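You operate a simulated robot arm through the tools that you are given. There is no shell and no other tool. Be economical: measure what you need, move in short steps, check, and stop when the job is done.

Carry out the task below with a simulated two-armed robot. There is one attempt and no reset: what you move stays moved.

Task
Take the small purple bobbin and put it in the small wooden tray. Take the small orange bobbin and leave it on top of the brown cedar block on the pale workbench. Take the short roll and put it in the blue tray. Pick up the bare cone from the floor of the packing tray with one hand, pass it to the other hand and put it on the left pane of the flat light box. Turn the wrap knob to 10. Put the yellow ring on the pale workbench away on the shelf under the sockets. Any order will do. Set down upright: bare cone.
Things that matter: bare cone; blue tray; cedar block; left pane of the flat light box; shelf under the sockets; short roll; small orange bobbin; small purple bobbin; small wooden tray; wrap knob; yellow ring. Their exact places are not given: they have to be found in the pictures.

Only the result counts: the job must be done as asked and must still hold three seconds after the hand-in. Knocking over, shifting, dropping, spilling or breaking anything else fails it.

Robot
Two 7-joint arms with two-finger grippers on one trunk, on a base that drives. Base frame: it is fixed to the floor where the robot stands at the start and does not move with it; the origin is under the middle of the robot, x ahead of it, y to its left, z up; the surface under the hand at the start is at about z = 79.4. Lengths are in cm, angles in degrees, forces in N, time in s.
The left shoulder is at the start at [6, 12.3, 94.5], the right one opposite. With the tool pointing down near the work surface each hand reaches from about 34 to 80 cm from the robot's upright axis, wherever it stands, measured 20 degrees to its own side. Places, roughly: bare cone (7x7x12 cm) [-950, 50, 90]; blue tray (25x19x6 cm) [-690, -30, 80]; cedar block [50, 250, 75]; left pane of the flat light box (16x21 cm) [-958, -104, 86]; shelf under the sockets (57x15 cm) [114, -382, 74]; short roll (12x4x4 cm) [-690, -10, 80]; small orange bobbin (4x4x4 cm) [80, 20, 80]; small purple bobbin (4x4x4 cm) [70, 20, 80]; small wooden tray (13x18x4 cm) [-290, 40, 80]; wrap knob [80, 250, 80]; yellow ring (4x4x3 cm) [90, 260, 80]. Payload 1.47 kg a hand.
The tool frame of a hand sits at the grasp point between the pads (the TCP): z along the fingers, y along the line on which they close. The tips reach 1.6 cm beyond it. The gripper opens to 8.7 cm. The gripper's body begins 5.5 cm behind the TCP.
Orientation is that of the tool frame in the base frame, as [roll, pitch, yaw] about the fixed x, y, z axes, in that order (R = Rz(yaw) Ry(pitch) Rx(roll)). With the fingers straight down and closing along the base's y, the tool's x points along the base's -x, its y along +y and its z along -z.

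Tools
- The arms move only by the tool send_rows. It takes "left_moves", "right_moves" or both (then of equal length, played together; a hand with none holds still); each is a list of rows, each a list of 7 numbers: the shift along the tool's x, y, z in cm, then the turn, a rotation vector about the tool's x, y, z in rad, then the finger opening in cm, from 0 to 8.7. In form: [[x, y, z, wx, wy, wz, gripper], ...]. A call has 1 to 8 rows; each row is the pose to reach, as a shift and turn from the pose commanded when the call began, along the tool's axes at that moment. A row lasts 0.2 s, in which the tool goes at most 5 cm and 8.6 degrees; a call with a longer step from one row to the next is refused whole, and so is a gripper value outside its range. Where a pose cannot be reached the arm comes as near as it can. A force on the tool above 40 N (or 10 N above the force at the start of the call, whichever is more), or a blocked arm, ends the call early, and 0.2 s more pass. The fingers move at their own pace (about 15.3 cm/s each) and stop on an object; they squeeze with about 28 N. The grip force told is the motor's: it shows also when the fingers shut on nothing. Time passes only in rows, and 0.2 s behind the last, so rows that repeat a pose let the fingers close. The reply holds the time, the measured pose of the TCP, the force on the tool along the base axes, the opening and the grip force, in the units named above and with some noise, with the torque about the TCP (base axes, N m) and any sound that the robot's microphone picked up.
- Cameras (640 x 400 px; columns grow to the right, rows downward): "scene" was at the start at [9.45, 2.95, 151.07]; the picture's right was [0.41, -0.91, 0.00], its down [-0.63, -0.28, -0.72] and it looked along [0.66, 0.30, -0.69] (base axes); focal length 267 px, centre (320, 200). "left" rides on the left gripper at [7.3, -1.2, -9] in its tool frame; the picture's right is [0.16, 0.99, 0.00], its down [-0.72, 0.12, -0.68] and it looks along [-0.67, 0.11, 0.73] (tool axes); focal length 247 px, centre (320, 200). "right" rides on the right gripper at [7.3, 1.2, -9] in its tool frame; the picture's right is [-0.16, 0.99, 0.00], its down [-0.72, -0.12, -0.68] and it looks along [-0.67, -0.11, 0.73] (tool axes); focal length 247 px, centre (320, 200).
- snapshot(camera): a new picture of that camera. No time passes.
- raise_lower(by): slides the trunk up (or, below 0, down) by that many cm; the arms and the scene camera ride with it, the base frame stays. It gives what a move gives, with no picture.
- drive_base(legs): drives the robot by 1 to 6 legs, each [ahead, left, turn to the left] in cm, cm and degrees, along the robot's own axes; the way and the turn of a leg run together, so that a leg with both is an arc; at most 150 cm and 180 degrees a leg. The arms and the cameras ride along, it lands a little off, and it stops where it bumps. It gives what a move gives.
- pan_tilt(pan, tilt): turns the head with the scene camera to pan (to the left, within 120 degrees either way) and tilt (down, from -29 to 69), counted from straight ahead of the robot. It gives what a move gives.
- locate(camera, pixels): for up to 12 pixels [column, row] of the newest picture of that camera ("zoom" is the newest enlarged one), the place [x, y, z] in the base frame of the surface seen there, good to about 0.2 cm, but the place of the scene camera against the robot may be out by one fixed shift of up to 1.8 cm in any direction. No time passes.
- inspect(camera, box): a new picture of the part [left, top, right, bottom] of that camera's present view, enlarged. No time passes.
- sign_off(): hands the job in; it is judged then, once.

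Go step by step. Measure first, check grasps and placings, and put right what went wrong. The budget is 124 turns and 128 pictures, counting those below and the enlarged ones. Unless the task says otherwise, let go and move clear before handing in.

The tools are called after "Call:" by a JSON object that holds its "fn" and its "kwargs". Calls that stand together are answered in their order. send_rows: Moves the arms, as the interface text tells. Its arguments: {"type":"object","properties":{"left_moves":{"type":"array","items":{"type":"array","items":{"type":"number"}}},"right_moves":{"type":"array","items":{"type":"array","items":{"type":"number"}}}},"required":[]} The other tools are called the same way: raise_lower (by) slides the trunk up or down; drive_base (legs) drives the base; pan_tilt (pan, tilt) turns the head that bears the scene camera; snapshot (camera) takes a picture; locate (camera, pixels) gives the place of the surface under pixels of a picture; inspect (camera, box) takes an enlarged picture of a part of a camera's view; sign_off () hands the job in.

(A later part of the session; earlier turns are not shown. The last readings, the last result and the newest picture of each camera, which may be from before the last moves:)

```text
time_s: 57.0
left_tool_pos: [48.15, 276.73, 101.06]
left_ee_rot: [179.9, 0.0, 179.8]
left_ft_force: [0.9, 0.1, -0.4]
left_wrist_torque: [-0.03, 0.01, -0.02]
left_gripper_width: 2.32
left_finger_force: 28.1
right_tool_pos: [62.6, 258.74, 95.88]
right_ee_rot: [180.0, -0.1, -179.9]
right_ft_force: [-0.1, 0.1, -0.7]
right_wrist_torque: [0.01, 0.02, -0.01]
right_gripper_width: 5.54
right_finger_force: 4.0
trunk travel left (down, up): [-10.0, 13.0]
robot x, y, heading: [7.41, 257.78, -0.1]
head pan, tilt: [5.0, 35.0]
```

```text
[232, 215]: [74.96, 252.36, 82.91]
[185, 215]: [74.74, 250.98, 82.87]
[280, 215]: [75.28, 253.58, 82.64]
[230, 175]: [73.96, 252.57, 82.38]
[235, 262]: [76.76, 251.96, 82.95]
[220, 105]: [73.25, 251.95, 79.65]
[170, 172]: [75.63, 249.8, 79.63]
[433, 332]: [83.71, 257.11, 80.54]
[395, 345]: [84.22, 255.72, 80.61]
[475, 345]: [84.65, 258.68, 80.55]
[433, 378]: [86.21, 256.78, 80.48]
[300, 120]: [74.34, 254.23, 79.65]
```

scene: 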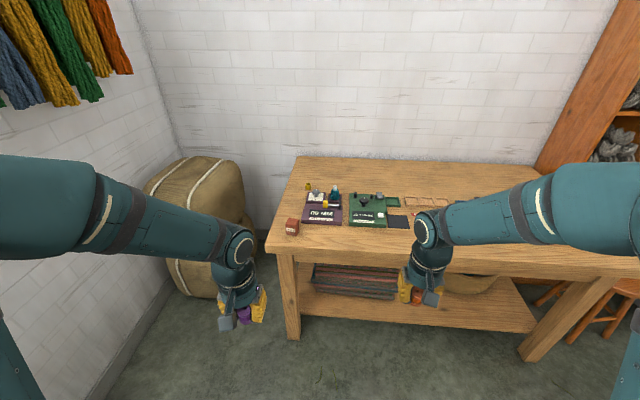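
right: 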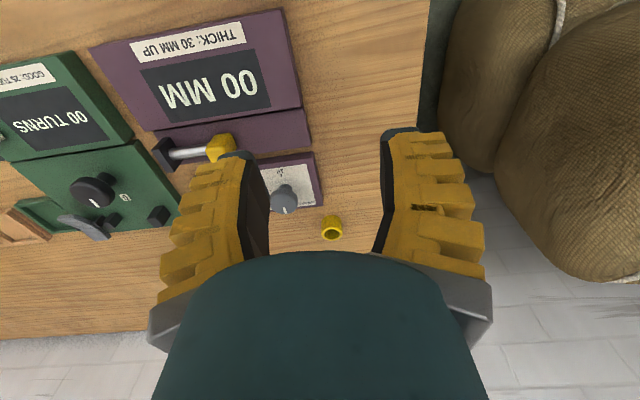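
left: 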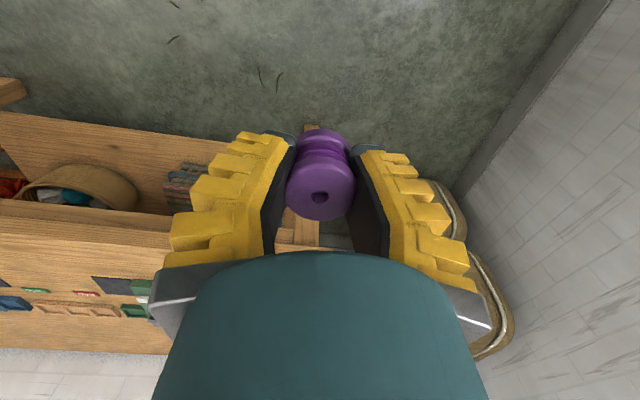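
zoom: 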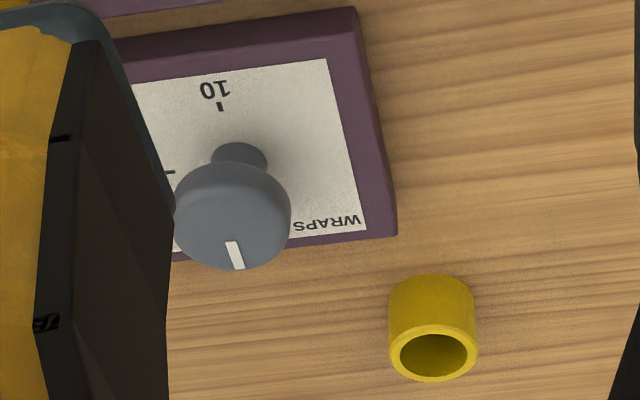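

The knob centre is about (75.5, 252.0), top 82.9, with its pointer at the far side (0). The 5 tick is to my right and 10 is near, so it's a 180° clockwise turn. I'll check the heights of the neighbours.

Call:
{"fn": "inspect", "kwargs": {"camera": "scene", "box": [240, 170, 400, 290]}}

```text
3.33 times, centred on (320, 230) of scene
```

zoom: 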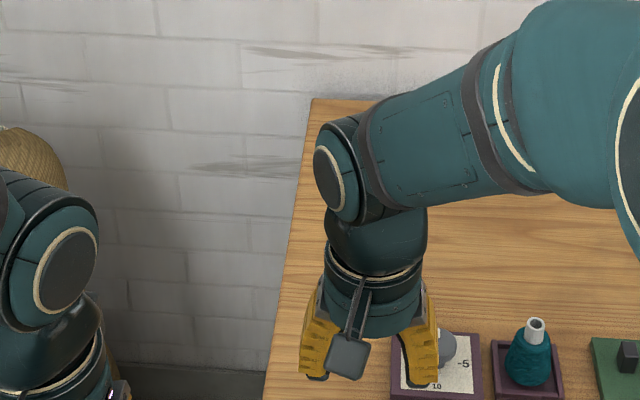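

Call:
{"fn": "locate", "kwargs": {"camera": "zoom", "pixels": [[536, 322], [536, 345], [530, 375], [510, 365], [430, 365]]}}

```text
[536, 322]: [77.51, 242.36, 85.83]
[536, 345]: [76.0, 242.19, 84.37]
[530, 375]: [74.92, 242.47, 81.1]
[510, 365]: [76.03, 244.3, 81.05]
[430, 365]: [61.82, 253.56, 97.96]
```

The cone top is at 85.5, below the gripper body, so it's clear. I'll move the right hand over the knob and down to TCP z≈82.4.

Call:
{"fn": "send_rows", "kwargs": {"right_moves": [[-3.5, -1.8, 2, 0, 0, 0, 5], [-7, -3.6, 4, 0, 0, 0, 5], [-10.5, -5.4, 6, 0, 0, 0, 5], [-12.9, -6.65, 8.5, 0, 0, 0, 5], [-12.9, -6.65, 11.5, 0, 0, 0, 5], [-12.9, -6.65, 13.4, 0, 0, 0, 5], [-12.9, -6.65, 13.4, 0, 0, 0, 5]]}}

Call:
{"fn": "snapshot", "kwargs": {"camera": "right"}}

```text
time_s: 58.5
left_tool_pos: [47.95, 276.86, 101.26]
left_ee_rot: [179.9, 0.1, 179.9]
left_ft_force: [-0.8, 0.2, -0.1]
left_wrist_torque: [0.01, 0.01, 0.02]
left_gripper_width: 2.32
left_finger_force: 28.4
right_tool_pos: [75.42, 252.06, 82.83]
right_ee_rot: [-180.0, -0.1, 179.9]
right_ft_force: [0.1, -0.3, 0.2]
right_wrist_torque: [0.05, -0.01, -0.01]
right_gripper_width: 5.53
right_finger_force: 4.1
trunk travel left (down, up): [-10.0, 13.0]
robot x, y, heading: [7.42, 258.14, -0.1]
head pan, tilt: [5.0, 35.0]
```

```text
98 pictures are left
```

right: 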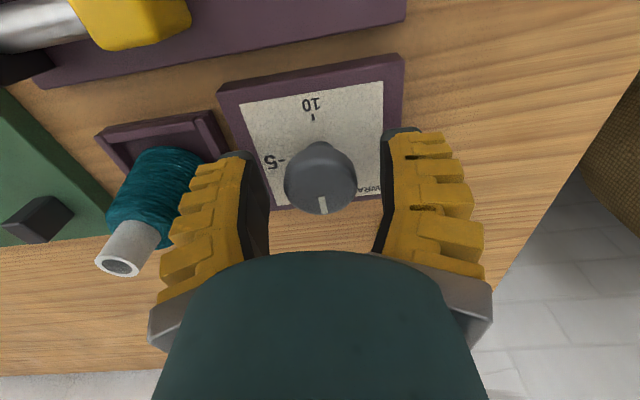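

The knob is well centred. I'll lower 0.4, close, and begin the clockwise turn (+ about tool z).

Call:
{"fn": "send_rows", "kwargs": {"right_moves": [[0, 0, 0.4, 0, 0, 0, 5], [0, 0, 0.4, 0, 0, 0, 2], [0, 0, 0.4, 0, 0, 0, 0], [0, 0, 0.4, 0, 0, 0.14, 0], [0, 0, 0.4, 0, 0, 0.28, 0], [0, 0, 0.4, 0, 0, 0.42, 0], [0, 0, 0.4, 0, 0, 0.56, 0], [0, 0, 0.4, 0, 0, 0.7, 0]]}}

Call:
{"fn": "snapshot", "kwargs": {"camera": "right"}}

```text
time_s: 60.4
left_tool_pos: [48.02, 276.82, 101.09]
left_ee_rot: [-180.0, 0.0, 179.9]
left_ft_force: [-0.2, -0.2, 0.5]
left_wrist_torque: [0.0, 0.01, -0.02]
left_gripper_width: 2.31
left_finger_force: 28.1
right_tool_pos: [75.45, 252.1, 82.24]
right_ee_rot: [179.9, 0.0, 139.8]
right_ft_force: [2.8, 3.9, -0.2]
right_wrist_torque: [-0.24, -0.36, -0.01]
right_gripper_width: 3.01
right_finger_force: 30.1
trunk travel left (down, up): [-10.0, 13.0]
robot x, y, heading: [7.38, 257.99, -0.1]
head pan, tilt: [5.0, 35.0]
```

```text
97 pictures are left
```

right: 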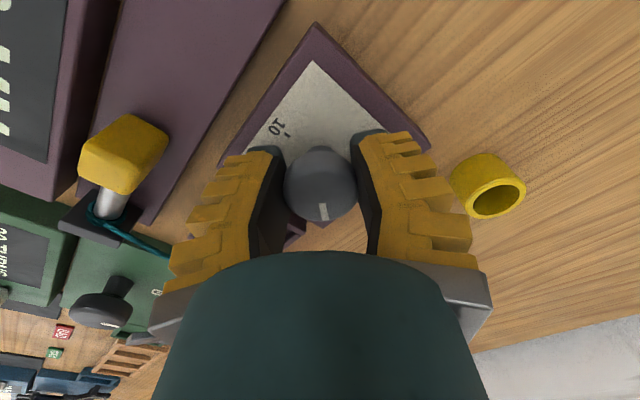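

The knob turns with the hand (the pointer stays aligned with the fingers). I'll keep turning.

Call:
{"fn": "send_rows", "kwargs": {"right_moves": [[0, 0, 0, 0, 0, 0.14, 0], [0, 0, 0, 0, 0, 0.28, 0], [0, 0, 0, 0, 0, 0.42, 0], [0, 0, 0, 0, 0, 0.56, 0], [0, 0, 0, 0, 0, 0.7, 0], [0, 0, 0, 0, 0, 0.84, 0], [0, 0, 0, 0, 0, 0.98, 0], [0, 0, 0, 0, 0, 1.12, 0]]}}

```text
time_s: 62.1
left_tool_pos: [48.03, 276.73, 101.13]
left_ee_rot: [-179.9, -0.1, 179.9]
left_ft_force: [0.1, 0.0, -0.1]
left_wrist_torque: [0.0, -0.01, -0.01]
left_gripper_width: 2.3
left_finger_force: 27.9
right_tool_pos: [75.74, 251.93, 82.3]
right_ee_rot: [179.8, -0.1, 75.5]
right_ft_force: [25.7, 1.1, 10.3]
right_wrist_torque: [-0.1, -0.28, 0.0]
right_gripper_width: 2.79
right_finger_force: 30.3
trunk travel left (down, up): [-10.0, 13.0]
robot x, y, heading: [7.72, 257.79, -0.2]
head pan, tilt: [5.0, 35.0]
```

There's 25 N sideways, so I'll open here and check before continuing.

Call:
{"fn": "send_rows", "kwargs": {"right_moves": [[0, 0, 0, 0, 0, 0, 3.5], [0, 0, 0, 0, 0, 0, 5], [0, 0, 0, 0, 0, 0, 5]]}}

Call:
{"fn": "snapshot", "kwargs": {"camera": "right"}}

```text
time_s: 63.0
left_tool_pos: [47.9, 276.81, 101.18]
left_ee_rot: [180.0, 0.1, 179.9]
left_ft_force: [0.6, 0.5, -1.3]
left_wrist_torque: [-0.01, 0.02, 0.04]
left_gripper_width: 2.34
left_finger_force: 28.0
right_tool_pos: [75.43, 251.99, 82.11]
right_ee_rot: [-179.9, -0.1, 75.7]
right_ft_force: [-0.2, 0.7, 0.2]
right_wrist_torque: [0.02, 0.01, 0.0]
right_gripper_width: 5.56
right_finger_force: 3.5
trunk travel left (down, up): [-10.0, 13.0]
robot x, y, heading: [7.53, 257.66, -0.3]
head pan, tilt: [5.0, 35.0]
```

```text
96 pictures are left
```

right: 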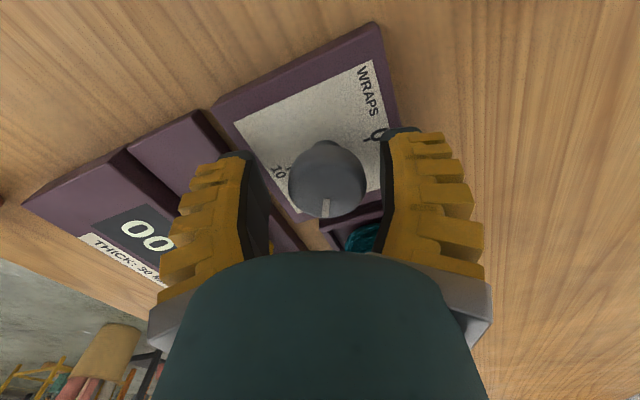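

It holds well, with 10 now at the lower left of the view. I'll recentre by 0.2, regrip and continue.

Call:
{"fn": "send_rows", "kwargs": {"right_moves": [[0, 0.2, 0, 0, 0, 0, 2], [0, 0.2, 0, 0, 0, 0, 0], [0, 0.2, 0, 0, 0, 0.14, 0], [0, 0.2, 0, 0, 0, 0.28, 0], [0, 0.2, 0, 0, 0, 0.42, 0], [0, 0.2, 0, 0, 0, 0.56, 0], [0, 0.2, 0, 0, 0, 0.7, 0], [0, 0.2, 0, 0, 0, 0.84, 0]]}}

Call:
{"fn": "snapshot", "kwargs": {"camera": "right"}}

```text
time_s: 64.8
left_tool_pos: [47.93, 276.89, 101.16]
left_ee_rot: [180.0, 0.0, 180.0]
left_ft_force: [0.5, 0.2, -0.6]
left_wrist_torque: [0.0, 0.01, -0.03]
left_gripper_width: 2.28
left_finger_force: 27.9
right_tool_pos: [75.61, 251.97, 82.21]
right_ee_rot: [-179.8, 0.0, 27.4]
right_ft_force: [8.1, -1.7, 4.3]
right_wrist_torque: [-0.03, 0.02, -0.05]
right_gripper_width: 2.97
right_finger_force: 30.1
trunk travel left (down, up): [-10.0, 13.0]
robot x, y, heading: [7.53, 257.61, -0.0]
head pan, tilt: [5.0, 35.0]
```

```text
95 pictures are left
```

right: 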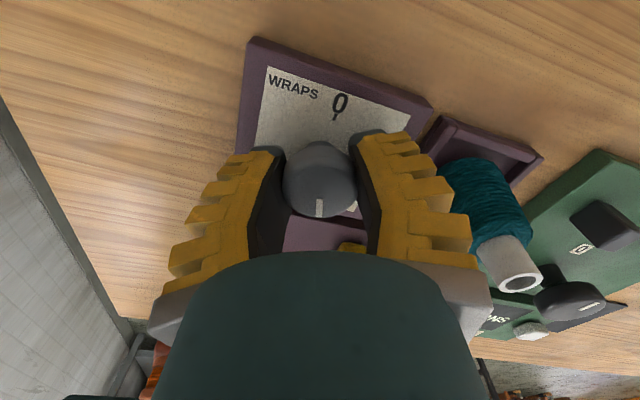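

27.4° remain. I'll finish the turn, open and rise.

Call:
{"fn": "send_rows", "kwargs": {"right_moves": [[0, 0, 0, 0, 0, 0.14, 0], [0, 0, 0, 0, 0, 0.28, 0], [0, 0, 0, 0, 0, 0.42, 0], [0, 0, 0, 0, 0, 0.478, 0], [0, 0, 0, 0, 0, 0.478, 0], [0, 0, 0, 0, 0, 0.478, 4], [0, 0, 0, 0, 0, 0.478, 5.5], [0, 0, -4, 0, 0, 0.478, 5.5]]}}

Call:
{"fn": "snapshot", "kwargs": {"camera": "right"}}

```text
time_s: 66.5
left_tool_pos: [47.91, 276.89, 101.19]
left_ee_rot: [-179.9, 0.0, 179.9]
left_ft_force: [0.7, 1.1, -0.2]
left_wrist_torque: [0.03, -0.01, 0.0]
left_gripper_width: 2.29
left_finger_force: 27.7
right_tool_pos: [75.39, 252.1, 86.51]
right_ee_rot: [-179.9, 0.1, 0.2]
right_ft_force: [0.1, 0.3, -0.1]
right_wrist_torque: [0.0, 0.02, 0.0]
right_gripper_width: 6.0
right_finger_force: 3.6
trunk travel left (down, up): [-10.0, 13.0]
robot x, y, heading: [7.8, 257.61, -0.0]
head pan, tilt: [5.0, 35.0]
```

```text
94 pictures are left
```

right: 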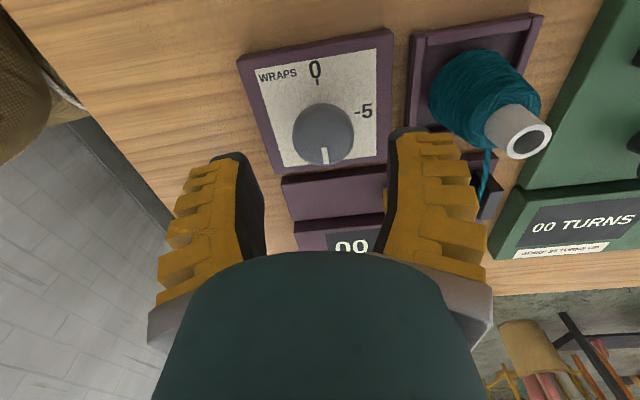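

The pointer is now on the near side. I'll verify its angle closely.

Call:
{"fn": "inspect", "kwargs": {"camera": "right", "box": [270, 50, 400, 180]}}

```text
3.08 times, centred on (335, 115) of right
```

zoom: 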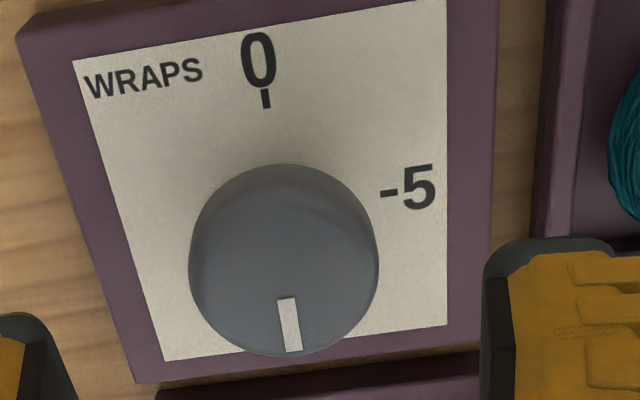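

Call:
{"fn": "locate", "kwargs": {"camera": "zoom", "pixels": [[287, 300], [293, 347], [266, 92], [266, 104], [382, 190], [396, 188], [200, 265], [372, 265]]}}

```text
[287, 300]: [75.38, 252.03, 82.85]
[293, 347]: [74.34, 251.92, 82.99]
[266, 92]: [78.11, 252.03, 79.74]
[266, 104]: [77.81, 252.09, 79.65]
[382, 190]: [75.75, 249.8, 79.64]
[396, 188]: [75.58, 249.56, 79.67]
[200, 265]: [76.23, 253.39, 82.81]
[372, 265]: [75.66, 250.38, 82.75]
```

The pointer is on −x within noise, so the knob is at 10. For the ring at (84.9, 257.0) I'll tilt the fingers forward about 20° to gain reach and move above it.

Call:
{"fn": "send_rows", "kwargs": {"right_moves": [[0, 0, -2, 0, 0.1, 0, 5.5], [2, -1.5, -4, 0, 0.2, 0, 5.5], [5, -3, -4, 0, 0.3, 0, 5.5], [8, -4.2, -4, 0, 0.35, 0, 5.5], [9.4, -4.9, -3, 0, 0.35, 0, 5.5], [9.4, -4.9, -1, 0, 0.35, 0, 5.5], [9.4, -4.9, -1, 0, 0.35, 0, 5.5]]}}

Call:
{"fn": "snapshot", "kwargs": {"camera": "right"}}

```text
time_s: 68.2
left_tool_pos: [47.98, 276.79, 101.26]
left_ee_rot: [-180.0, 0.0, -180.0]
left_ft_force: [0.5, -0.1, -0.8]
left_wrist_torque: [0.01, -0.01, -0.01]
left_gripper_width: 2.31
left_finger_force: 28.7
right_tool_pos: [84.87, 256.88, 87.25]
right_ee_rot: [-179.9, -19.9, 0.1]
right_ft_force: [-0.7, -0.5, 0.2]
right_wrist_torque: [-0.02, -0.03, 0.03]
right_gripper_width: 5.96
right_finger_force: 3.6
trunk travel left (down, up): [-10.0, 13.0]
robot x, y, heading: [7.39, 257.68, -0.0]
head pan, tilt: [5.0, 35.0]
```

```text
92 pictures are left
```

right: 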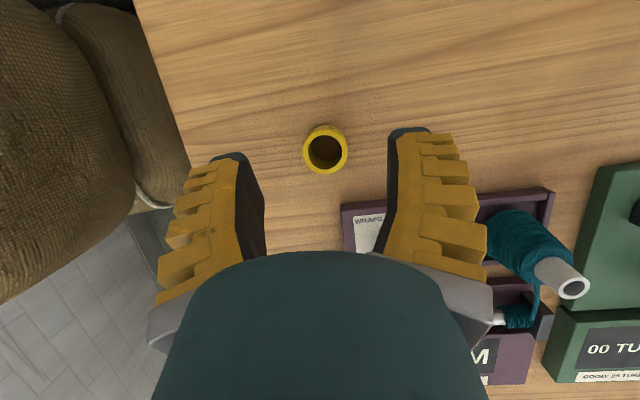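

Reached. I'll measure the ring rim here.

Call:
{"fn": "locate", "kwargs": {"camera": "right", "pixels": [[306, 148], [344, 148], [325, 129], [325, 170], [360, 120]]}}

```text
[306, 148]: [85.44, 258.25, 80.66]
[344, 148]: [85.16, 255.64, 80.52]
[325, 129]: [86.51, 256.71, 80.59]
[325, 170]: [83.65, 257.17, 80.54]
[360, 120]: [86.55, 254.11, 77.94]
```

Ring centre (85.1, 256.95), top 80.55, table 77.95. I'll lower straight to TCP z≈80.3 and close.

Call:
{"fn": "send_rows", "kwargs": {"right_moves": [[-0.8, 0, 2.2, 0, 0, 0, 5.5], [-1.6, 0, 4.4, 0, 0, 0, 5.5], [-2.38, 0, 6.53, 0, 0, 0, 5.5], [-2.38, 0, 6.53, 0, 0, 0, 5.5], [-2.38, 0, 6.53, 0, 0, 0, 2], [-2.38, 0, 6.53, 0, 0, 0, 0], [-2.38, 0, 6.53, 0, 0, 0, 0]]}}

Call:
{"fn": "snapshot", "kwargs": {"camera": "right"}}

```text
time_s: 69.8
left_tool_pos: [47.91, 276.78, 101.08]
left_ee_rot: [180.0, 0.0, 179.8]
left_ft_force: [0.3, 0.2, -0.3]
left_wrist_torque: [0.03, 0.03, 0.01]
left_gripper_width: 2.27
left_finger_force: 28.2
right_tool_pos: [84.95, 257.0, 80.42]
right_ee_rot: [-179.9, -20.2, 0.2]
right_ft_force: [0.2, -1.2, 5.3]
right_wrist_torque: [-0.03, -0.05, -0.02]
right_gripper_width: 2.54
right_finger_force: 28.0
trunk travel left (down, up): [-10.0, 13.0]
robot x, y, heading: [7.53, 257.93, 0.1]
head pan, tilt: [5.0, 35.0]
```

```text
91 pictures are left
```

right: 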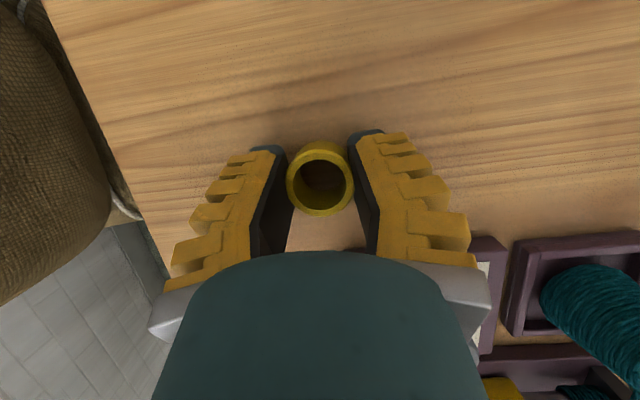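

The ring is held at 2.54. I'll lift it slowly, then retract.

Call:
{"fn": "send_rows", "kwargs": {"right_moves": [[0.2, 0, -0.5, 0, 0, 0, 0], [0.5, 0, -1.4, 0, 0, 0, 0], [1.1, 0, -3, 0, 0, 0, 0], [2, 0, -5.5, 0, 0, 0, 0], [3, 0, -8.4, 0, 0, 0, 0], [4.2, 0, -11.4, 0, 0, 0, 0], [5.3, 0, -14.4, 0, 0, 0, 0], [6, 0, -16.5, 0, 0, 0, 0]]}}

Call:
{"fn": "send_rows", "kwargs": {"right_moves": [[-1, 0.5, -0.3, 0, 0, 0, 0], [-4, 2, -1.4, 0, 0, 0, 0], [-7.5, 4, -2.6, 0, 0, 0, 0], [-11, 7, -3.8, 0, 0, 0, 0], [-14.5, 10, -5, 0, 0, 0, 0], [-18, 13, -6.2, 0, 0, 0, 0], [-21.5, 16, -7.4, 0, 0, 0, 0], [-23, 18, -8, 0, 0, 0, 0]]}}

Call:
{"fn": "snapshot", "kwargs": {"camera": "right"}}

```text
time_s: 71.5
left_tool_pos: [47.99, 276.87, 101.2]
left_ee_rot: [-179.9, -0.1, 179.9]
left_ft_force: [0.6, -0.3, -1.7]
left_wrist_torque: [-0.01, 0.0, -0.01]
left_gripper_width: 2.28
left_finger_force: 27.8
right_tool_pos: [85.06, 257.03, 97.69]
right_ee_rot: [-179.9, -19.9, 0.1]
right_ft_force: [-0.1, -0.5, -0.3]
right_wrist_torque: [-0.01, -0.01, 0.0]
right_gripper_width: 2.49
right_finger_force: 27.9
trunk travel left (down, up): [-10.0, 13.0]
robot x, y, heading: [7.33, 258.07, 0.1]
head pan, tilt: [5.0, 35.0]
```

```text
time_s: 73.3
left_tool_pos: [48.12, 276.77, 101.24]
left_ee_rot: [-180.0, 0.0, 179.8]
left_ft_force: [0.5, -0.3, -0.4]
left_wrist_torque: [0.01, -0.02, 0.03]
left_gripper_width: 2.28
left_finger_force: 28.0
right_tool_pos: [60.42, 238.73, 97.31]
right_ee_rot: [180.0, -20.0, 0.2]
right_ft_force: [0.0, 0.4, 0.0]
right_wrist_torque: [0.0, 0.02, -0.01]
right_gripper_width: 2.45
right_finger_force: 27.6
trunk travel left (down, up): [-10.0, 13.0]
robot x, y, heading: [7.11, 257.95, -0.4]
head pan, tilt: [5.0, 35.0]
```

```text
90 pictures are left
```

right: 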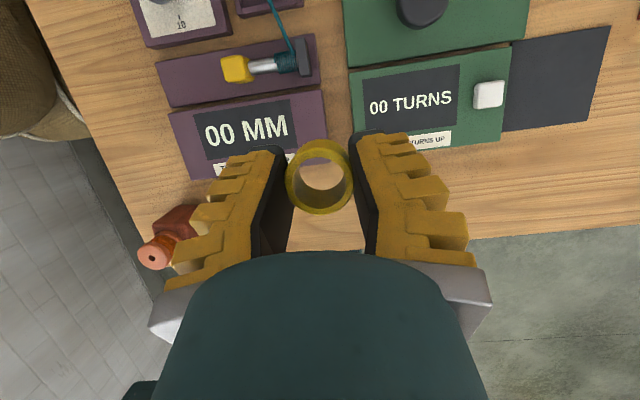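

Orange is still on the block, and the ring is held. I'll back off 55 cm and look to the right along the path to the shelf.

Call:
{"fn": "drive_base", "kwargs": {"legs": [[-55, 0, 0]]}}

Call:
{"fn": "pan_tilt", "kwargs": {"pan": -80, "tilt": 15}}

Call:
{"fn": "snapshot", "kwargs": {"camera": "scene"}}

```text
time_s: 76.6
left_tool_pos: [-8.59, 276.9, 101.25]
left_ee_rot: [180.0, -0.1, -179.8]
left_ft_force: [0.0, -0.8, -1.2]
left_wrist_torque: [0.0, 0.0, -0.02]
left_gripper_width: 2.29
left_finger_force: 27.4
right_tool_pos: [4.22, 239.05, 97.46]
right_ee_rot: [180.0, -20.1, 0.6]
right_ft_force: [-0.4, -0.2, 0.5]
right_wrist_torque: [-0.02, -0.03, -0.04]
right_gripper_width: 2.46
right_finger_force: 27.5
trunk travel left (down, up): [-10.0, 13.0]
robot x, y, heading: [-48.85, 257.61, 0.2]
head pan, tilt: [5.0, 35.0]
```

```text
time_s: 78.2
left_tool_pos: [-8.44, 277.01, 101.2]
left_ee_rot: [179.9, 0.0, -179.8]
left_ft_force: [-0.4, -0.4, -0.1]
left_wrist_torque: [-0.01, -0.01, -0.02]
left_gripper_width: 2.29
left_finger_force: 27.4
right_tool_pos: [4.25, 239.1, 97.49]
right_ee_rot: [-180.0, -20.0, 0.5]
right_ft_force: [-0.2, 0.4, 0.1]
right_wrist_torque: [-0.02, 0.05, 0.03]
right_gripper_width: 2.45
right_finger_force: 27.5
trunk travel left (down, up): [-10.0, 13.0]
robot x, y, heading: [-49.27, 257.81, 0.1]
head pan, tilt: [-80.0, 15.0]
```

```text
89 pictures are left
```

scene: 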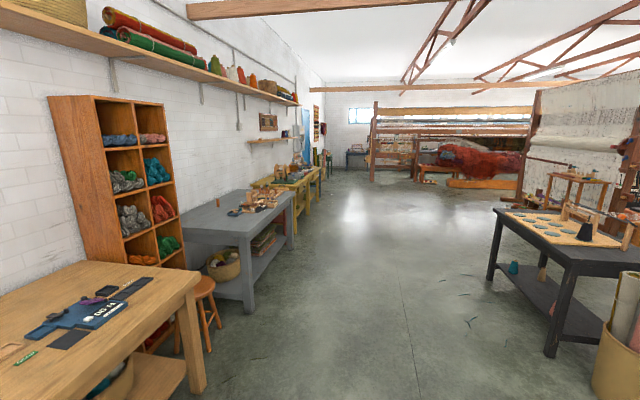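

The aisle is clear along my row. I'll drive right 630 cm towards the shelf and look.

Call:
{"fn": "drive_base", "kwargs": {"legs": [[0, -126, 0], [0, -126, 0], [0, -126, 0], [0, -126, 0], [0, -126, 0]]}}

Call:
{"fn": "pan_tilt", "kwargs": {"pan": 0, "tilt": 25}}

Call:
{"fn": "snapshot", "kwargs": {"camera": "scene"}}

```text
time_s: 132.9
left_tool_pos: [1.58, -350.72, 101.23]
left_ee_rot: [-180.0, 0.0, -178.3]
left_ft_force: [-0.2, 0.2, -0.8]
left_wrist_torque: [0.01, 0.01, -0.02]
left_gripper_width: 2.24
left_finger_force: 28.4
right_tool_pos: [15.17, -388.12, 97.48]
right_ee_rot: [-179.9, -20.0, 1.9]
right_ft_force: [0.2, -0.8, -0.5]
right_wrist_torque: [-0.01, 0.01, -0.01]
right_gripper_width: 2.49
right_finger_force: 28.4
trunk travel left (down, up): [-10.0, 13.0]
robot x, y, heading: [-38.37, -370.86, 1.6]
head pan, tilt: [-80.0, 15.0]
```

```text
time_s: 134.4
left_tool_pos: [1.42, -350.76, 101.2]
left_ee_rot: [-180.0, 0.0, -178.3]
left_ft_force: [0.1, -0.2, 0.4]
left_wrist_torque: [0.0, -0.02, 0.01]
left_gripper_width: 2.21
left_finger_force: 28.1
right_tool_pos: [15.23, -388.25, 97.49]
right_ee_rot: [-179.9, -20.1, 2.0]
right_ft_force: [-0.2, -0.1, -0.4]
right_wrist_torque: [0.01, 0.01, 0.0]
right_gripper_width: 2.48
right_finger_force: 28.1
trunk travel left (down, up): [-10.0, 13.0]
robot x, y, heading: [-38.33, -371.16, 1.8]
head pan, tilt: [0.0, 25.0]
```

```text
88 pictures are left
```

scene: 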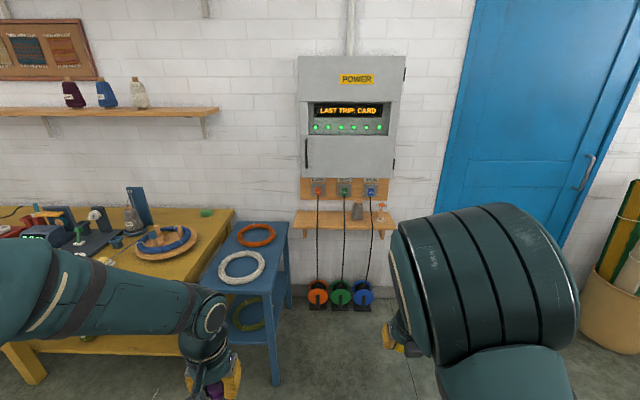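

The shelf under the sockets is at (345,218), carrying a grey item and a small spool. A blue stand is to its left. I'll enlarge and locate.

Call:
{"fn": "inspect", "kwargs": {"camera": "scene", "box": [270, 170, 420, 260]}}

```text
4.27 times, centred on (345, 215) of scene
```

zoom: 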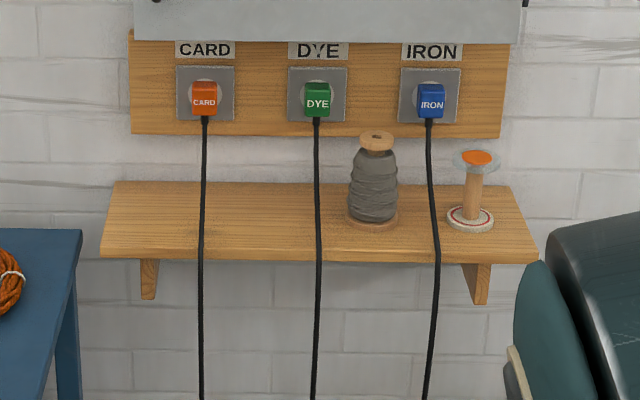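

Call:
{"fn": "locate", "kwargs": {"camera": "zoom", "pixels": [[120, 185], [102, 255], [260, 220], [260, 190], [260, 253], [200, 240], [318, 230], [375, 218], [535, 258], [204, 110], [318, 108], [65, 232]]}}

Call:
{"fn": "locate", "kwargs": {"camera": "scene", "pixels": [[288, 225], [265, 290], [275, 380], [345, 100], [245, 262]]}}

```text
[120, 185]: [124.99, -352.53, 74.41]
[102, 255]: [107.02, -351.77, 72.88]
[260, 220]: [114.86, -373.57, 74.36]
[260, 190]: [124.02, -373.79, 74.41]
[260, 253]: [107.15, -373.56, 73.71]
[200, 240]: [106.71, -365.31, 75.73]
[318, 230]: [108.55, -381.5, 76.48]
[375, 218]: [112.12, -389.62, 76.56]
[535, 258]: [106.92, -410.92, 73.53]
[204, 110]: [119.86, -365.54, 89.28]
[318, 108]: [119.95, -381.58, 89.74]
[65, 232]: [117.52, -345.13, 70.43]
```

```text
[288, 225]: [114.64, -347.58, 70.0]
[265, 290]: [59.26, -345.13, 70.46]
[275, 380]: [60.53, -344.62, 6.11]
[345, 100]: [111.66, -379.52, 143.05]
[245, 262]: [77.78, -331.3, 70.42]
```

The free shelf stretch is between the cords at y≈-365 and -381.5, with z≈74.1 and front edge x≈106, so I'll aim for y=-373.5. I'll drive to about (42,-380), clear of the blue stand.

Call:
{"fn": "drive_base", "kwargs": {"legs": [[80, -11, -1.7]]}}

Call:
{"fn": "pan_tilt", "kwargs": {"pan": 0, "tilt": 40}}

Call:
{"fn": "snapshot", "kwargs": {"camera": "scene"}}

Call:
{"fn": "snapshot", "kwargs": {"camera": "right"}}

```text
time_s: 138.7
left_tool_pos: [82.01, -361.91, 101.14]
left_ee_rot: [180.0, -0.1, 179.9]
left_ft_force: [0.9, 0.6, -0.1]
left_wrist_torque: [-0.02, -0.02, 0.01]
left_gripper_width: 2.2
left_finger_force: 27.8
right_tool_pos: [94.54, -399.81, 97.44]
right_ee_rot: [-179.9, -20.0, 0.0]
right_ft_force: [-0.4, 0.2, -0.7]
right_wrist_torque: [0.0, 0.02, 0.02]
right_gripper_width: 2.46
right_finger_force: 28.5
trunk travel left (down, up): [-10.0, 13.0]
robot x, y, heading: [41.42, -380.95, -0.6]
head pan, tilt: [0.0, 25.0]
```

```text
time_s: 139.5
left_tool_pos: [82.07, -361.94, 101.15]
left_ee_rot: [-180.0, 0.0, 179.8]
left_ft_force: [-0.4, 0.3, 0.5]
left_wrist_torque: [0.02, -0.01, -0.02]
left_gripper_width: 2.2
left_finger_force: 27.8
right_tool_pos: [94.43, -399.87, 97.53]
right_ee_rot: [-179.9, -20.0, 0.0]
right_ft_force: [-0.2, 0.5, -0.3]
right_wrist_torque: [-0.01, 0.02, 0.01]
right_gripper_width: 2.43
right_finger_force: 27.8
trunk travel left (down, up): [-10.0, 13.0]
robot x, y, heading: [41.2, -380.71, -0.1]
head pan, tilt: [0.0, 40.0]
```

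```text
86 pictures are left
```

scene: 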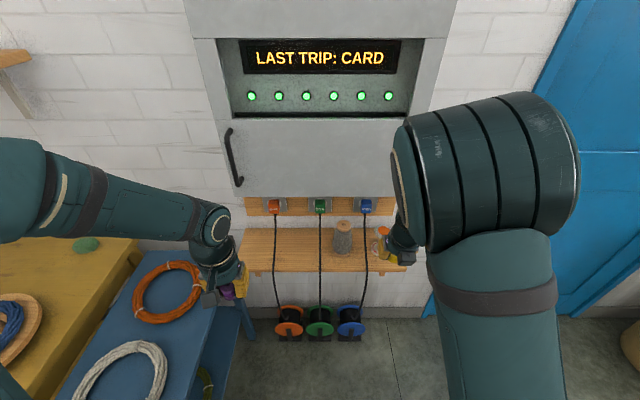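

```text
85 pictures are left
```

right: 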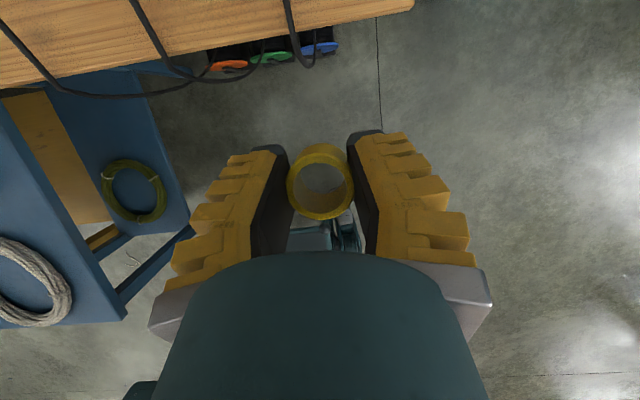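

I'll measure the shelf edge with the right camera and the power box underside with the scene camera.

Call:
{"fn": "locate", "kwargs": {"camera": "right", "pixels": [[60, 70], [110, 78], [100, 50], [200, 40], [180, 20], [330, 10], [20, 40], [150, 45], [290, 20]]}}

Call:
{"fn": "locate", "kwargs": {"camera": "scene", "pixels": [[320, 192], [250, 192], [235, 175], [300, 250], [275, 240], [320, 240], [300, 232], [342, 225]]}}

```text
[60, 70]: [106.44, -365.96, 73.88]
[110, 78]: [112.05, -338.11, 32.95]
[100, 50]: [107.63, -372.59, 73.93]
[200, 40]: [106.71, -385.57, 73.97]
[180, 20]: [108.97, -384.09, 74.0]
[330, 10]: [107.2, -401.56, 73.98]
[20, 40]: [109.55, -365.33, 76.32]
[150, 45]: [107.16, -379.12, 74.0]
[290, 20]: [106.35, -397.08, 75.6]
```

```text
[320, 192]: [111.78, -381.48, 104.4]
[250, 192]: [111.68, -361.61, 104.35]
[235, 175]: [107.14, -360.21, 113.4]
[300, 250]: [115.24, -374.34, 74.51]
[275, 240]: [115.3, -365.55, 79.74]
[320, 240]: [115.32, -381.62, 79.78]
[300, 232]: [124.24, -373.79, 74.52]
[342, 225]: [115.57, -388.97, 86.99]
```

Shelf top is 73.97, its edge x≈106.2, and the box underside z≈104. I'll move the left hand out of the way and bring the right hand across to y=-373.5.

Call:
{"fn": "send_rows", "kwargs": {"left_moves": [[1, 2, 0, 0, 0, 0, 0], [3, 5.5, 0, 0, 0, 0, 0], [5, 9, 0, 0, 0, 0, 0], [7, 12, 0, 0, 0, 0, 0], [8, 14, 0, 0, 0, 0, 0], [8, 15, 0, 0, 0, 0, 0], [8, 15, 0, 0, 0, 0, 0], [8, 15, 0, 0, 0, 0, 0]], "right_moves": [[0, 0, 0, 0, 0, 0, 0], [0, -1.5, 0, 0, 0, 0, 0], [0, -5, 0, 0, 0, 0, 0], [0, -9.5, 0, 0, 0, 0, 0], [0, -14, 0, 0, 0, 0, 0], [0, -18.5, 0, 0, 0, 0, 0], [0, -23, 0, 0, 0, 0, 0], [0, -26.4, 0, 0, 0, 0, 0]]}}

```text
time_s: 141.3
left_tool_pos: [74.03, -346.8, 101.05]
left_ee_rot: [-179.9, 0.1, 179.7]
left_ft_force: [-0.2, 0.4, 0.3]
left_wrist_torque: [-0.02, 0.04, 0.0]
left_gripper_width: 2.19
left_finger_force: 28.5
right_tool_pos: [94.33, -373.2, 97.66]
right_ee_rot: [-180.0, -19.9, 0.0]
right_ft_force: [0.4, -0.3, -0.2]
right_wrist_torque: [-0.02, -0.01, 0.02]
right_gripper_width: 2.45
right_finger_force: 27.6
trunk travel left (down, up): [-10.0, 13.0]
robot x, y, heading: [41.48, -380.94, -0.3]
head pan, tilt: [0.0, 40.0]
```

I'll go forward and down to a point about 3.5 cm above the shelf placement.

Call:
{"fn": "send_rows", "kwargs": {"right_moves": [[1.33, 0, 4.53, 0, 0, 0, 0], [2.66, 0, 9.06, 0, 0, 0, 0], [4.13, 0, 13.21, 0, 0, 0, 0], [6.1, 0, 16.59, 0, 0, 0, 0], [7.98, 0, 19.61, 0, 0, 0, 0], [8.96, 0, 21.89, 0, 0, 0, 0], [8.96, 0, 21.89, 0, 0, 0, 0]]}}

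Call:
{"fn": "snapshot", "kwargs": {"camera": "right"}}

Call:
{"fn": "snapshot", "kwargs": {"camera": "scene"}}

```text
time_s: 142.9
left_tool_pos: [74.02, -346.78, 101.01]
left_ee_rot: [179.9, 0.0, 179.9]
left_ft_force: [0.1, 0.9, 0.1]
left_wrist_torque: [-0.01, 0.01, -0.01]
left_gripper_width: 2.2
left_finger_force: 27.9
right_tool_pos: [110.56, -373.41, 79.93]
right_ee_rot: [-179.9, -19.9, 0.1]
right_ft_force: [0.4, -0.1, 0.3]
right_wrist_torque: [-0.04, 0.0, -0.06]
right_gripper_width: 2.45
right_finger_force: 27.9
trunk travel left (down, up): [-10.0, 13.0]
robot x, y, heading: [41.36, -380.85, -0.2]
head pan, tilt: [0.0, 40.0]
```

```text
84 pictures are left
```

right: 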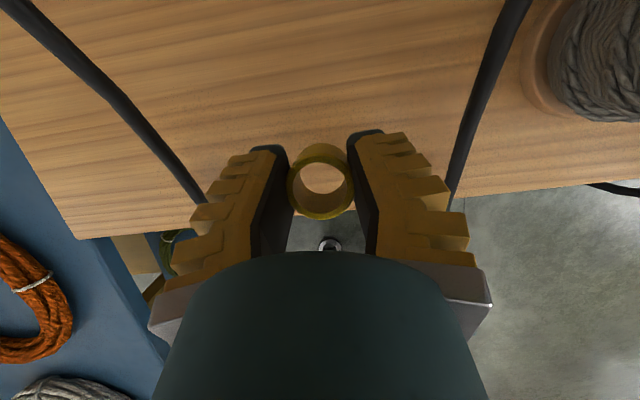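

```text
83 pictures are left
```

scene: 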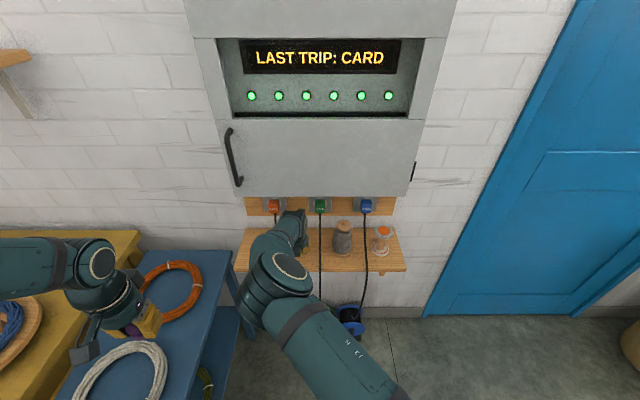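

I'm well between the cords. I'll lower 3.5 cm to contact.

Call:
{"fn": "send_rows", "kwargs": {"right_moves": [[-0.68, 0, 1.88, 0, 0, 0, 0], [-1.03, 0, 2.82, 0, 0, 0, 0], [-1.13, 0, 3.1, 0, 0, 0, 0], [-1.2, 0, 3.29, 0, 0, 0, 0], [-1.2, 0, 3.29, 0, 0, 0, 0]]}}

Call:
{"fn": "snapshot", "kwargs": {"camera": "right"}}

```text
time_s: 144.1
left_tool_pos: [74.04, -346.88, 101.1]
left_ee_rot: [-180.0, 0.0, 179.8]
left_ft_force: [0.0, 0.3, -0.3]
left_wrist_torque: [0.03, 0.0, 0.03]
left_gripper_width: 2.18
left_finger_force: 27.9
right_tool_pos: [110.4, -373.42, 76.46]
right_ee_rot: [180.0, -20.0, 0.1]
right_ft_force: [0.4, -0.7, 0.2]
right_wrist_torque: [0.0, 0.02, 0.01]
right_gripper_width: 2.47
right_finger_force: 27.9
trunk travel left (down, up): [-10.0, 13.0]
robot x, y, heading: [41.32, -380.68, -0.2]
head pan, tilt: [0.0, 40.0]
```

```text
82 pictures are left
```

right: 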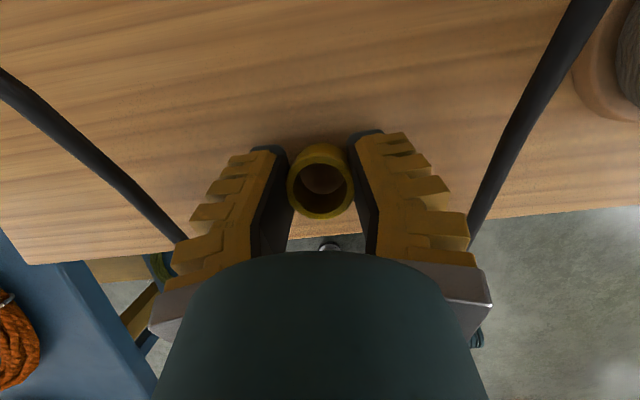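

No contact yet. I'll go on down in small steps.

Call:
{"fn": "send_rows", "kwargs": {"right_moves": [[-0.03, 0, 0.1, 0, 0, 0, 0], [-0.07, 0, 0.2, 0, 0, 0, 0], [-0.1, 0, 0.28, 0, 0, 0, 0], [-0.12, 0, 0.35, 0, 0, 0, 0], [-0.12, 0, 0.35, 0, 0, 0, 0]]}}

```text
time_s: 145.3
left_tool_pos: [74.02, -346.79, 101.0]
left_ee_rot: [-179.9, 0.0, 179.8]
left_ft_force: [-0.1, 0.4, -0.3]
left_wrist_torque: [0.02, -0.02, 0.01]
left_gripper_width: 2.2
left_finger_force: 27.9
right_tool_pos: [110.46, -373.43, 76.4]
right_ee_rot: [-179.9, -20.1, -0.1]
right_ft_force: [2.1, -1.3, 12.4]
right_wrist_torque: [0.02, -0.01, -0.01]
right_gripper_width: 2.52
right_finger_force: 28.1
trunk travel left (down, up): [-10.0, 13.0]
robot x, y, heading: [41.61, -380.65, 0.1]
head pan, tilt: [0.0, 40.0]
```

Contact at 12 N. I'll open and rise straight up, then back.

Call:
{"fn": "send_rows", "kwargs": {"right_moves": [[0.03, 0, -0.1, 0, 0, 0, 3], [0.03, 0, -0.1, 0, 0, 0, 4.5], [0.03, 0, -0.1, 0, 0, 0, 5], [0.34, 0, -1.5, 0, 0, 0, 5], [1.2, 0, -4, 0, 0, 0, 5], [0.5, 0, -8, 0, 0, 0, 5], [-1.5, 0, -12, 0, 0, 0, 5], [-4, 0, -16, 0, 0, 0, 5]]}}

Call:
{"fn": "snapshot", "kwargs": {"camera": "right"}}

```text
time_s: 147.1
left_tool_pos: [74.05, -346.86, 101.17]
left_ee_rot: [-180.0, -0.1, 179.8]
left_ft_force: [0.0, 0.2, -0.5]
left_wrist_torque: [0.0, -0.04, 0.02]
left_gripper_width: 2.19
left_finger_force: 27.2
right_tool_pos: [101.38, -373.32, 89.87]
right_ee_rot: [-179.9, -20.0, 0.2]
right_ft_force: [-0.1, 0.3, -0.2]
right_wrist_torque: [-0.01, 0.01, 0.0]
right_gripper_width: 5.54
right_finger_force: 3.6
trunk travel left (down, up): [-10.0, 13.0]
robot x, y, heading: [41.56, -380.71, -0.4]
head pan, tilt: [0.0, 40.0]
```

```text
81 pictures are left
```

right: 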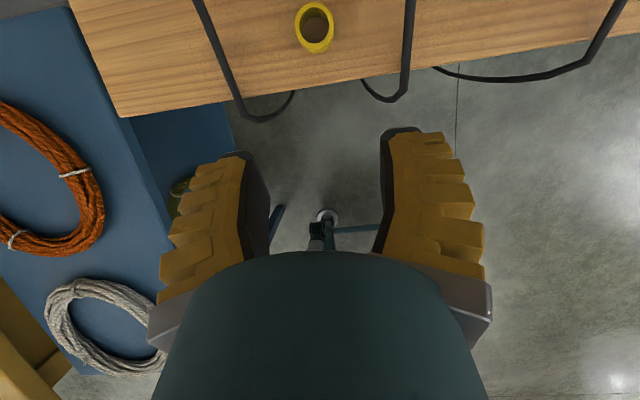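

The ring stands on the shelf at (315,28). I'll retract the right hand, untilt it, and unwind its yaw back to normal.

Call:
{"fn": "send_rows", "kwargs": {"right_moves": [[-1.3, 3.4, -2, 0, -0.05, 0, 5], [-2.6, 6.8, -4, 0, -0.1, 0, 5], [-3.9, 10.2, -6, 0, -0.15, 0, 5], [-5.2, 13.6, -8, 0, -0.2, 0, 5], [-6.5, 17, -10, 0, -0.25, 0, 5], [-7.8, 20.4, -12, 0, -0.3, 0, 5], [-9.2, 23.8, -14, 0, -0.35, 0, 5]]}}

Call:
{"fn": "send_rows", "kwargs": {"right_moves": [[0, 0, 0, 0, 0, -0.14, 5], [0, 0, 0, 0, 0, -0.28, 5], [0, 0, 0, 0, 0, -0.42, 5], [0, 0, 0, 0, 0, -0.56, 5], [0, 0, 0, 0, 0, -0.7, 5], [0, 0, 0, 0, 0, -0.84, 5], [0, 0, 0, 0, 0, -0.98, 5], [0, 0, 0, 0, 0, -1.12, 5]]}}

Call:
{"fn": "send_rows", "kwargs": {"right_moves": [[0, 0, 0, 0, 0, -0.14, 5], [0, 0, 0, 0, 0, -0.28, 5], [0, 0, 0, 0, 0, -0.42, 5], [0, 0, 0, 0, 0, -0.56, 5], [0, 0, 0, 0, 0, -0.7, 5], [0, 0, 0, 0, 0, -0.84, 5], [0, 0, 0, 0, 0, -0.98, 5], [0, 0, 0, 0, 0, -1.12, 5]]}}

Call:
{"fn": "send_rows", "kwargs": {"right_moves": [[0, 0, 0, 0, 0, -0.14, 5], [0, 0, 0, 0, 0, -0.28, 5], [0, 0, 0, 0, 0, -0.42, 5], [0, 0, 0, 0, 0, -0.56, 5], [0, 0, 0, 0, 0, -0.7, 5], [0, 0, 0, 0, 0, -0.84, 5], [0, 0, 0, 0, 0, -0.9, 5]]}}

Call:
{"fn": "drive_base", "kwargs": {"legs": [[-90, 0, 0], [0, 0, 100]]}}

Call:
{"fn": "pan_tilt", "kwargs": {"pan": 40, "tilt": 15}}

Call:
{"fn": "snapshot", "kwargs": {"camera": "scene"}}

```text
time_s: 148.7
left_tool_pos: [74.08, -346.98, 101.11]
left_ee_rot: [-180.0, 0.0, 179.8]
left_ft_force: [1.0, 0.5, -0.7]
left_wrist_torque: [-0.01, -0.01, 0.02]
left_gripper_width: 2.17
left_finger_force: 27.7
right_tool_pos: [87.77, -397.26, 99.99]
right_ee_rot: [-179.9, 0.1, 0.1]
right_ft_force: [0.2, -0.7, -1.3]
right_wrist_torque: [0.02, -0.04, 0.0]
right_gripper_width: 5.52
right_finger_force: 4.0
trunk travel left (down, up): [-10.0, 13.0]
robot x, y, heading: [41.58, -380.67, 0.0]
head pan, tilt: [0.0, 40.0]
```

```text
time_s: 150.5
left_tool_pos: [74.04, -346.81, 101.05]
left_ee_rot: [-180.0, 0.0, 179.7]
left_ft_force: [0.2, 0.6, 0.0]
left_wrist_torque: [0.0, 0.02, 0.01]
left_gripper_width: 2.18
left_finger_force: 27.7
right_tool_pos: [87.74, -397.19, 99.69]
right_ee_rot: [-179.9, -0.1, 64.4]
right_ft_force: [-0.3, 0.2, 0.4]
right_wrist_torque: [0.02, -0.01, -0.01]
right_gripper_width: 5.52
right_finger_force: 3.4
trunk travel left (down, up): [-10.0, 13.0]
robot x, y, heading: [41.47, -380.73, -0.3]
head pan, tilt: [0.0, 40.0]
```

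```text
time_s: 152.3
left_tool_pos: [74.04, -346.85, 101.06]
left_ee_rot: [-179.9, 0.0, 179.8]
left_ft_force: [0.1, -0.2, -0.4]
left_wrist_torque: [0.01, 0.0, 0.02]
left_gripper_width: 2.18
left_finger_force: 28.4
right_tool_pos: [87.78, -397.33, 99.63]
right_ee_rot: [-180.0, -0.1, 128.5]
right_ft_force: [0.5, 0.0, 0.4]
right_wrist_torque: [0.0, 0.01, 0.01]
right_gripper_width: 5.53
right_finger_force: 3.5
trunk travel left (down, up): [-10.0, 13.0]
robot x, y, heading: [41.71, -380.66, 0.0]
head pan, tilt: [0.0, 40.0]
```

```text
time_s: 153.9
left_tool_pos: [73.96, -346.93, 101.11]
left_ee_rot: [-180.0, 0.1, 179.7]
left_ft_force: [-0.1, 0.4, -0.3]
left_wrist_torque: [0.02, -0.01, -0.01]
left_gripper_width: 2.19
left_finger_force: 28.1
right_tool_pos: [87.82, -397.37, 99.77]
right_ee_rot: [179.9, 0.0, -179.9]
right_ft_force: [-0.2, -0.4, 1.1]
right_wrist_torque: [-0.01, 0.04, 0.05]
right_gripper_width: 5.54
right_finger_force: 3.1
trunk travel left (down, up): [-10.0, 13.0]
robot x, y, heading: [41.36, -380.68, 0.1]
head pan, tilt: [0.0, 40.0]
```

```text
time_s: 162.9
left_tool_pos: [-88.62, -354.96, 101.07]
left_ee_rot: [180.0, 0.0, -79.4]
left_ft_force: [0.0, 0.2, 0.4]
left_wrist_torque: [0.03, 0.0, 0.02]
left_gripper_width: 2.19
left_finger_force: 28.1
right_tool_pos: [-41.56, -332.09, 99.74]
right_ee_rot: [180.0, 0.0, -79.3]
right_ft_force: [0.0, -1.0, -0.2]
right_wrist_torque: [0.0, -0.01, -0.03]
right_gripper_width: 5.5
right_finger_force: 3.9
trunk travel left (down, up): [-10.0, 13.0]
robot x, y, heading: [-48.93, -380.29, 100.8]
head pan, tilt: [0.0, 40.0]
```

```text
time_s: 164.0
left_tool_pos: [-88.69, -354.87, 100.97]
left_ee_rot: [-180.0, 0.0, -79.4]
left_ft_force: [0.3, 0.6, -0.3]
left_wrist_torque: [0.01, 0.01, 0.02]
left_gripper_width: 2.17
left_finger_force: 27.5
right_tool_pos: [-41.65, -331.98, 99.75]
right_ee_rot: [179.9, 0.0, -79.3]
right_ft_force: [0.5, -0.1, 0.0]
right_wrist_torque: [-0.02, 0.02, 0.01]
right_gripper_width: 5.52
right_finger_force: 4.0
trunk travel left (down, up): [-10.0, 13.0]
robot x, y, heading: [-49.3, -380.66, 100.6]
head pan, tilt: [40.0, 15.0]
```

```text
80 pictures are left
```

scene: 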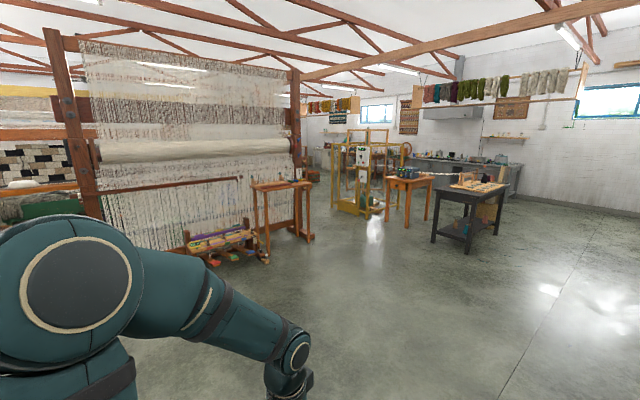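

I'll locate the dark table at (475,195) and nearby furniture to plan the route.

Call:
{"fn": "locate", "kwargs": {"camera": "scene", "pixels": [[437, 190], [470, 205], [435, 240], [468, 252], [496, 195], [478, 186], [408, 180], [430, 175], [380, 178], [345, 200], [270, 190], [515, 192]]}}

Call:
{"fn": "inspect", "kwargs": {"camera": "scene", "box": [320, 120, 540, 260]}}

```text
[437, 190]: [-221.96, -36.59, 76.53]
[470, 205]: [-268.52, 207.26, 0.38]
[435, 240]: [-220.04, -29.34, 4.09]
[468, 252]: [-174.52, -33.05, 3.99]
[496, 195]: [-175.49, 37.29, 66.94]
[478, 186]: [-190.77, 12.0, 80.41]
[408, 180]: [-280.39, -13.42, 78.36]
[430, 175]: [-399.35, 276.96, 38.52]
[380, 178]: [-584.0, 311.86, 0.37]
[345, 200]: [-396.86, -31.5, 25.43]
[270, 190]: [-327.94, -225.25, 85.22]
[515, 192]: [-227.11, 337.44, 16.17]
```

```text
2.86 times, centred on (430, 190) of scene
```

zoom: 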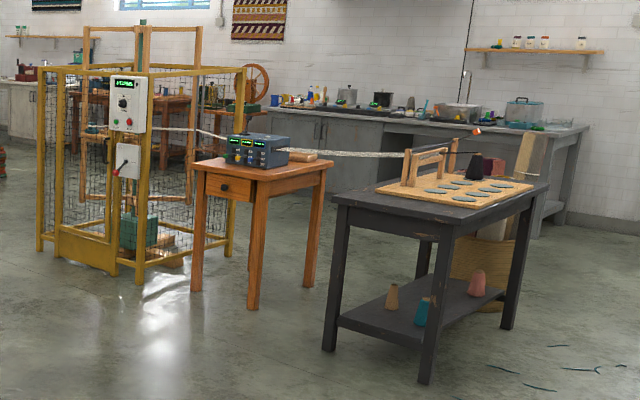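

The orange table holds a device and, behind it, a wooden tray at about zoom (300,157). A white cord spans to the right, so I'll locate all of these.

Call:
{"fn": "locate", "kwargs": {"camera": "zoom", "pixels": [[300, 156], [315, 157], [285, 160], [335, 155], [370, 154], [450, 148], [196, 170], [264, 188], [330, 163], [240, 158], [250, 305], [310, 280]]}}

```text
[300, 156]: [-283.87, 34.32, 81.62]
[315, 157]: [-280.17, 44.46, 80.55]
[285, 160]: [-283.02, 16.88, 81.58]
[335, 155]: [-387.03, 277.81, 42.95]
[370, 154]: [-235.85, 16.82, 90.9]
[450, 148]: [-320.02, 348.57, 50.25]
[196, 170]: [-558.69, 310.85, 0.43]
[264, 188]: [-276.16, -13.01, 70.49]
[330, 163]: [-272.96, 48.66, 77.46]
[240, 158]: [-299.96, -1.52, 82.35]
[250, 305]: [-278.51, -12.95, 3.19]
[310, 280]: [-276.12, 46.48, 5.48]
```

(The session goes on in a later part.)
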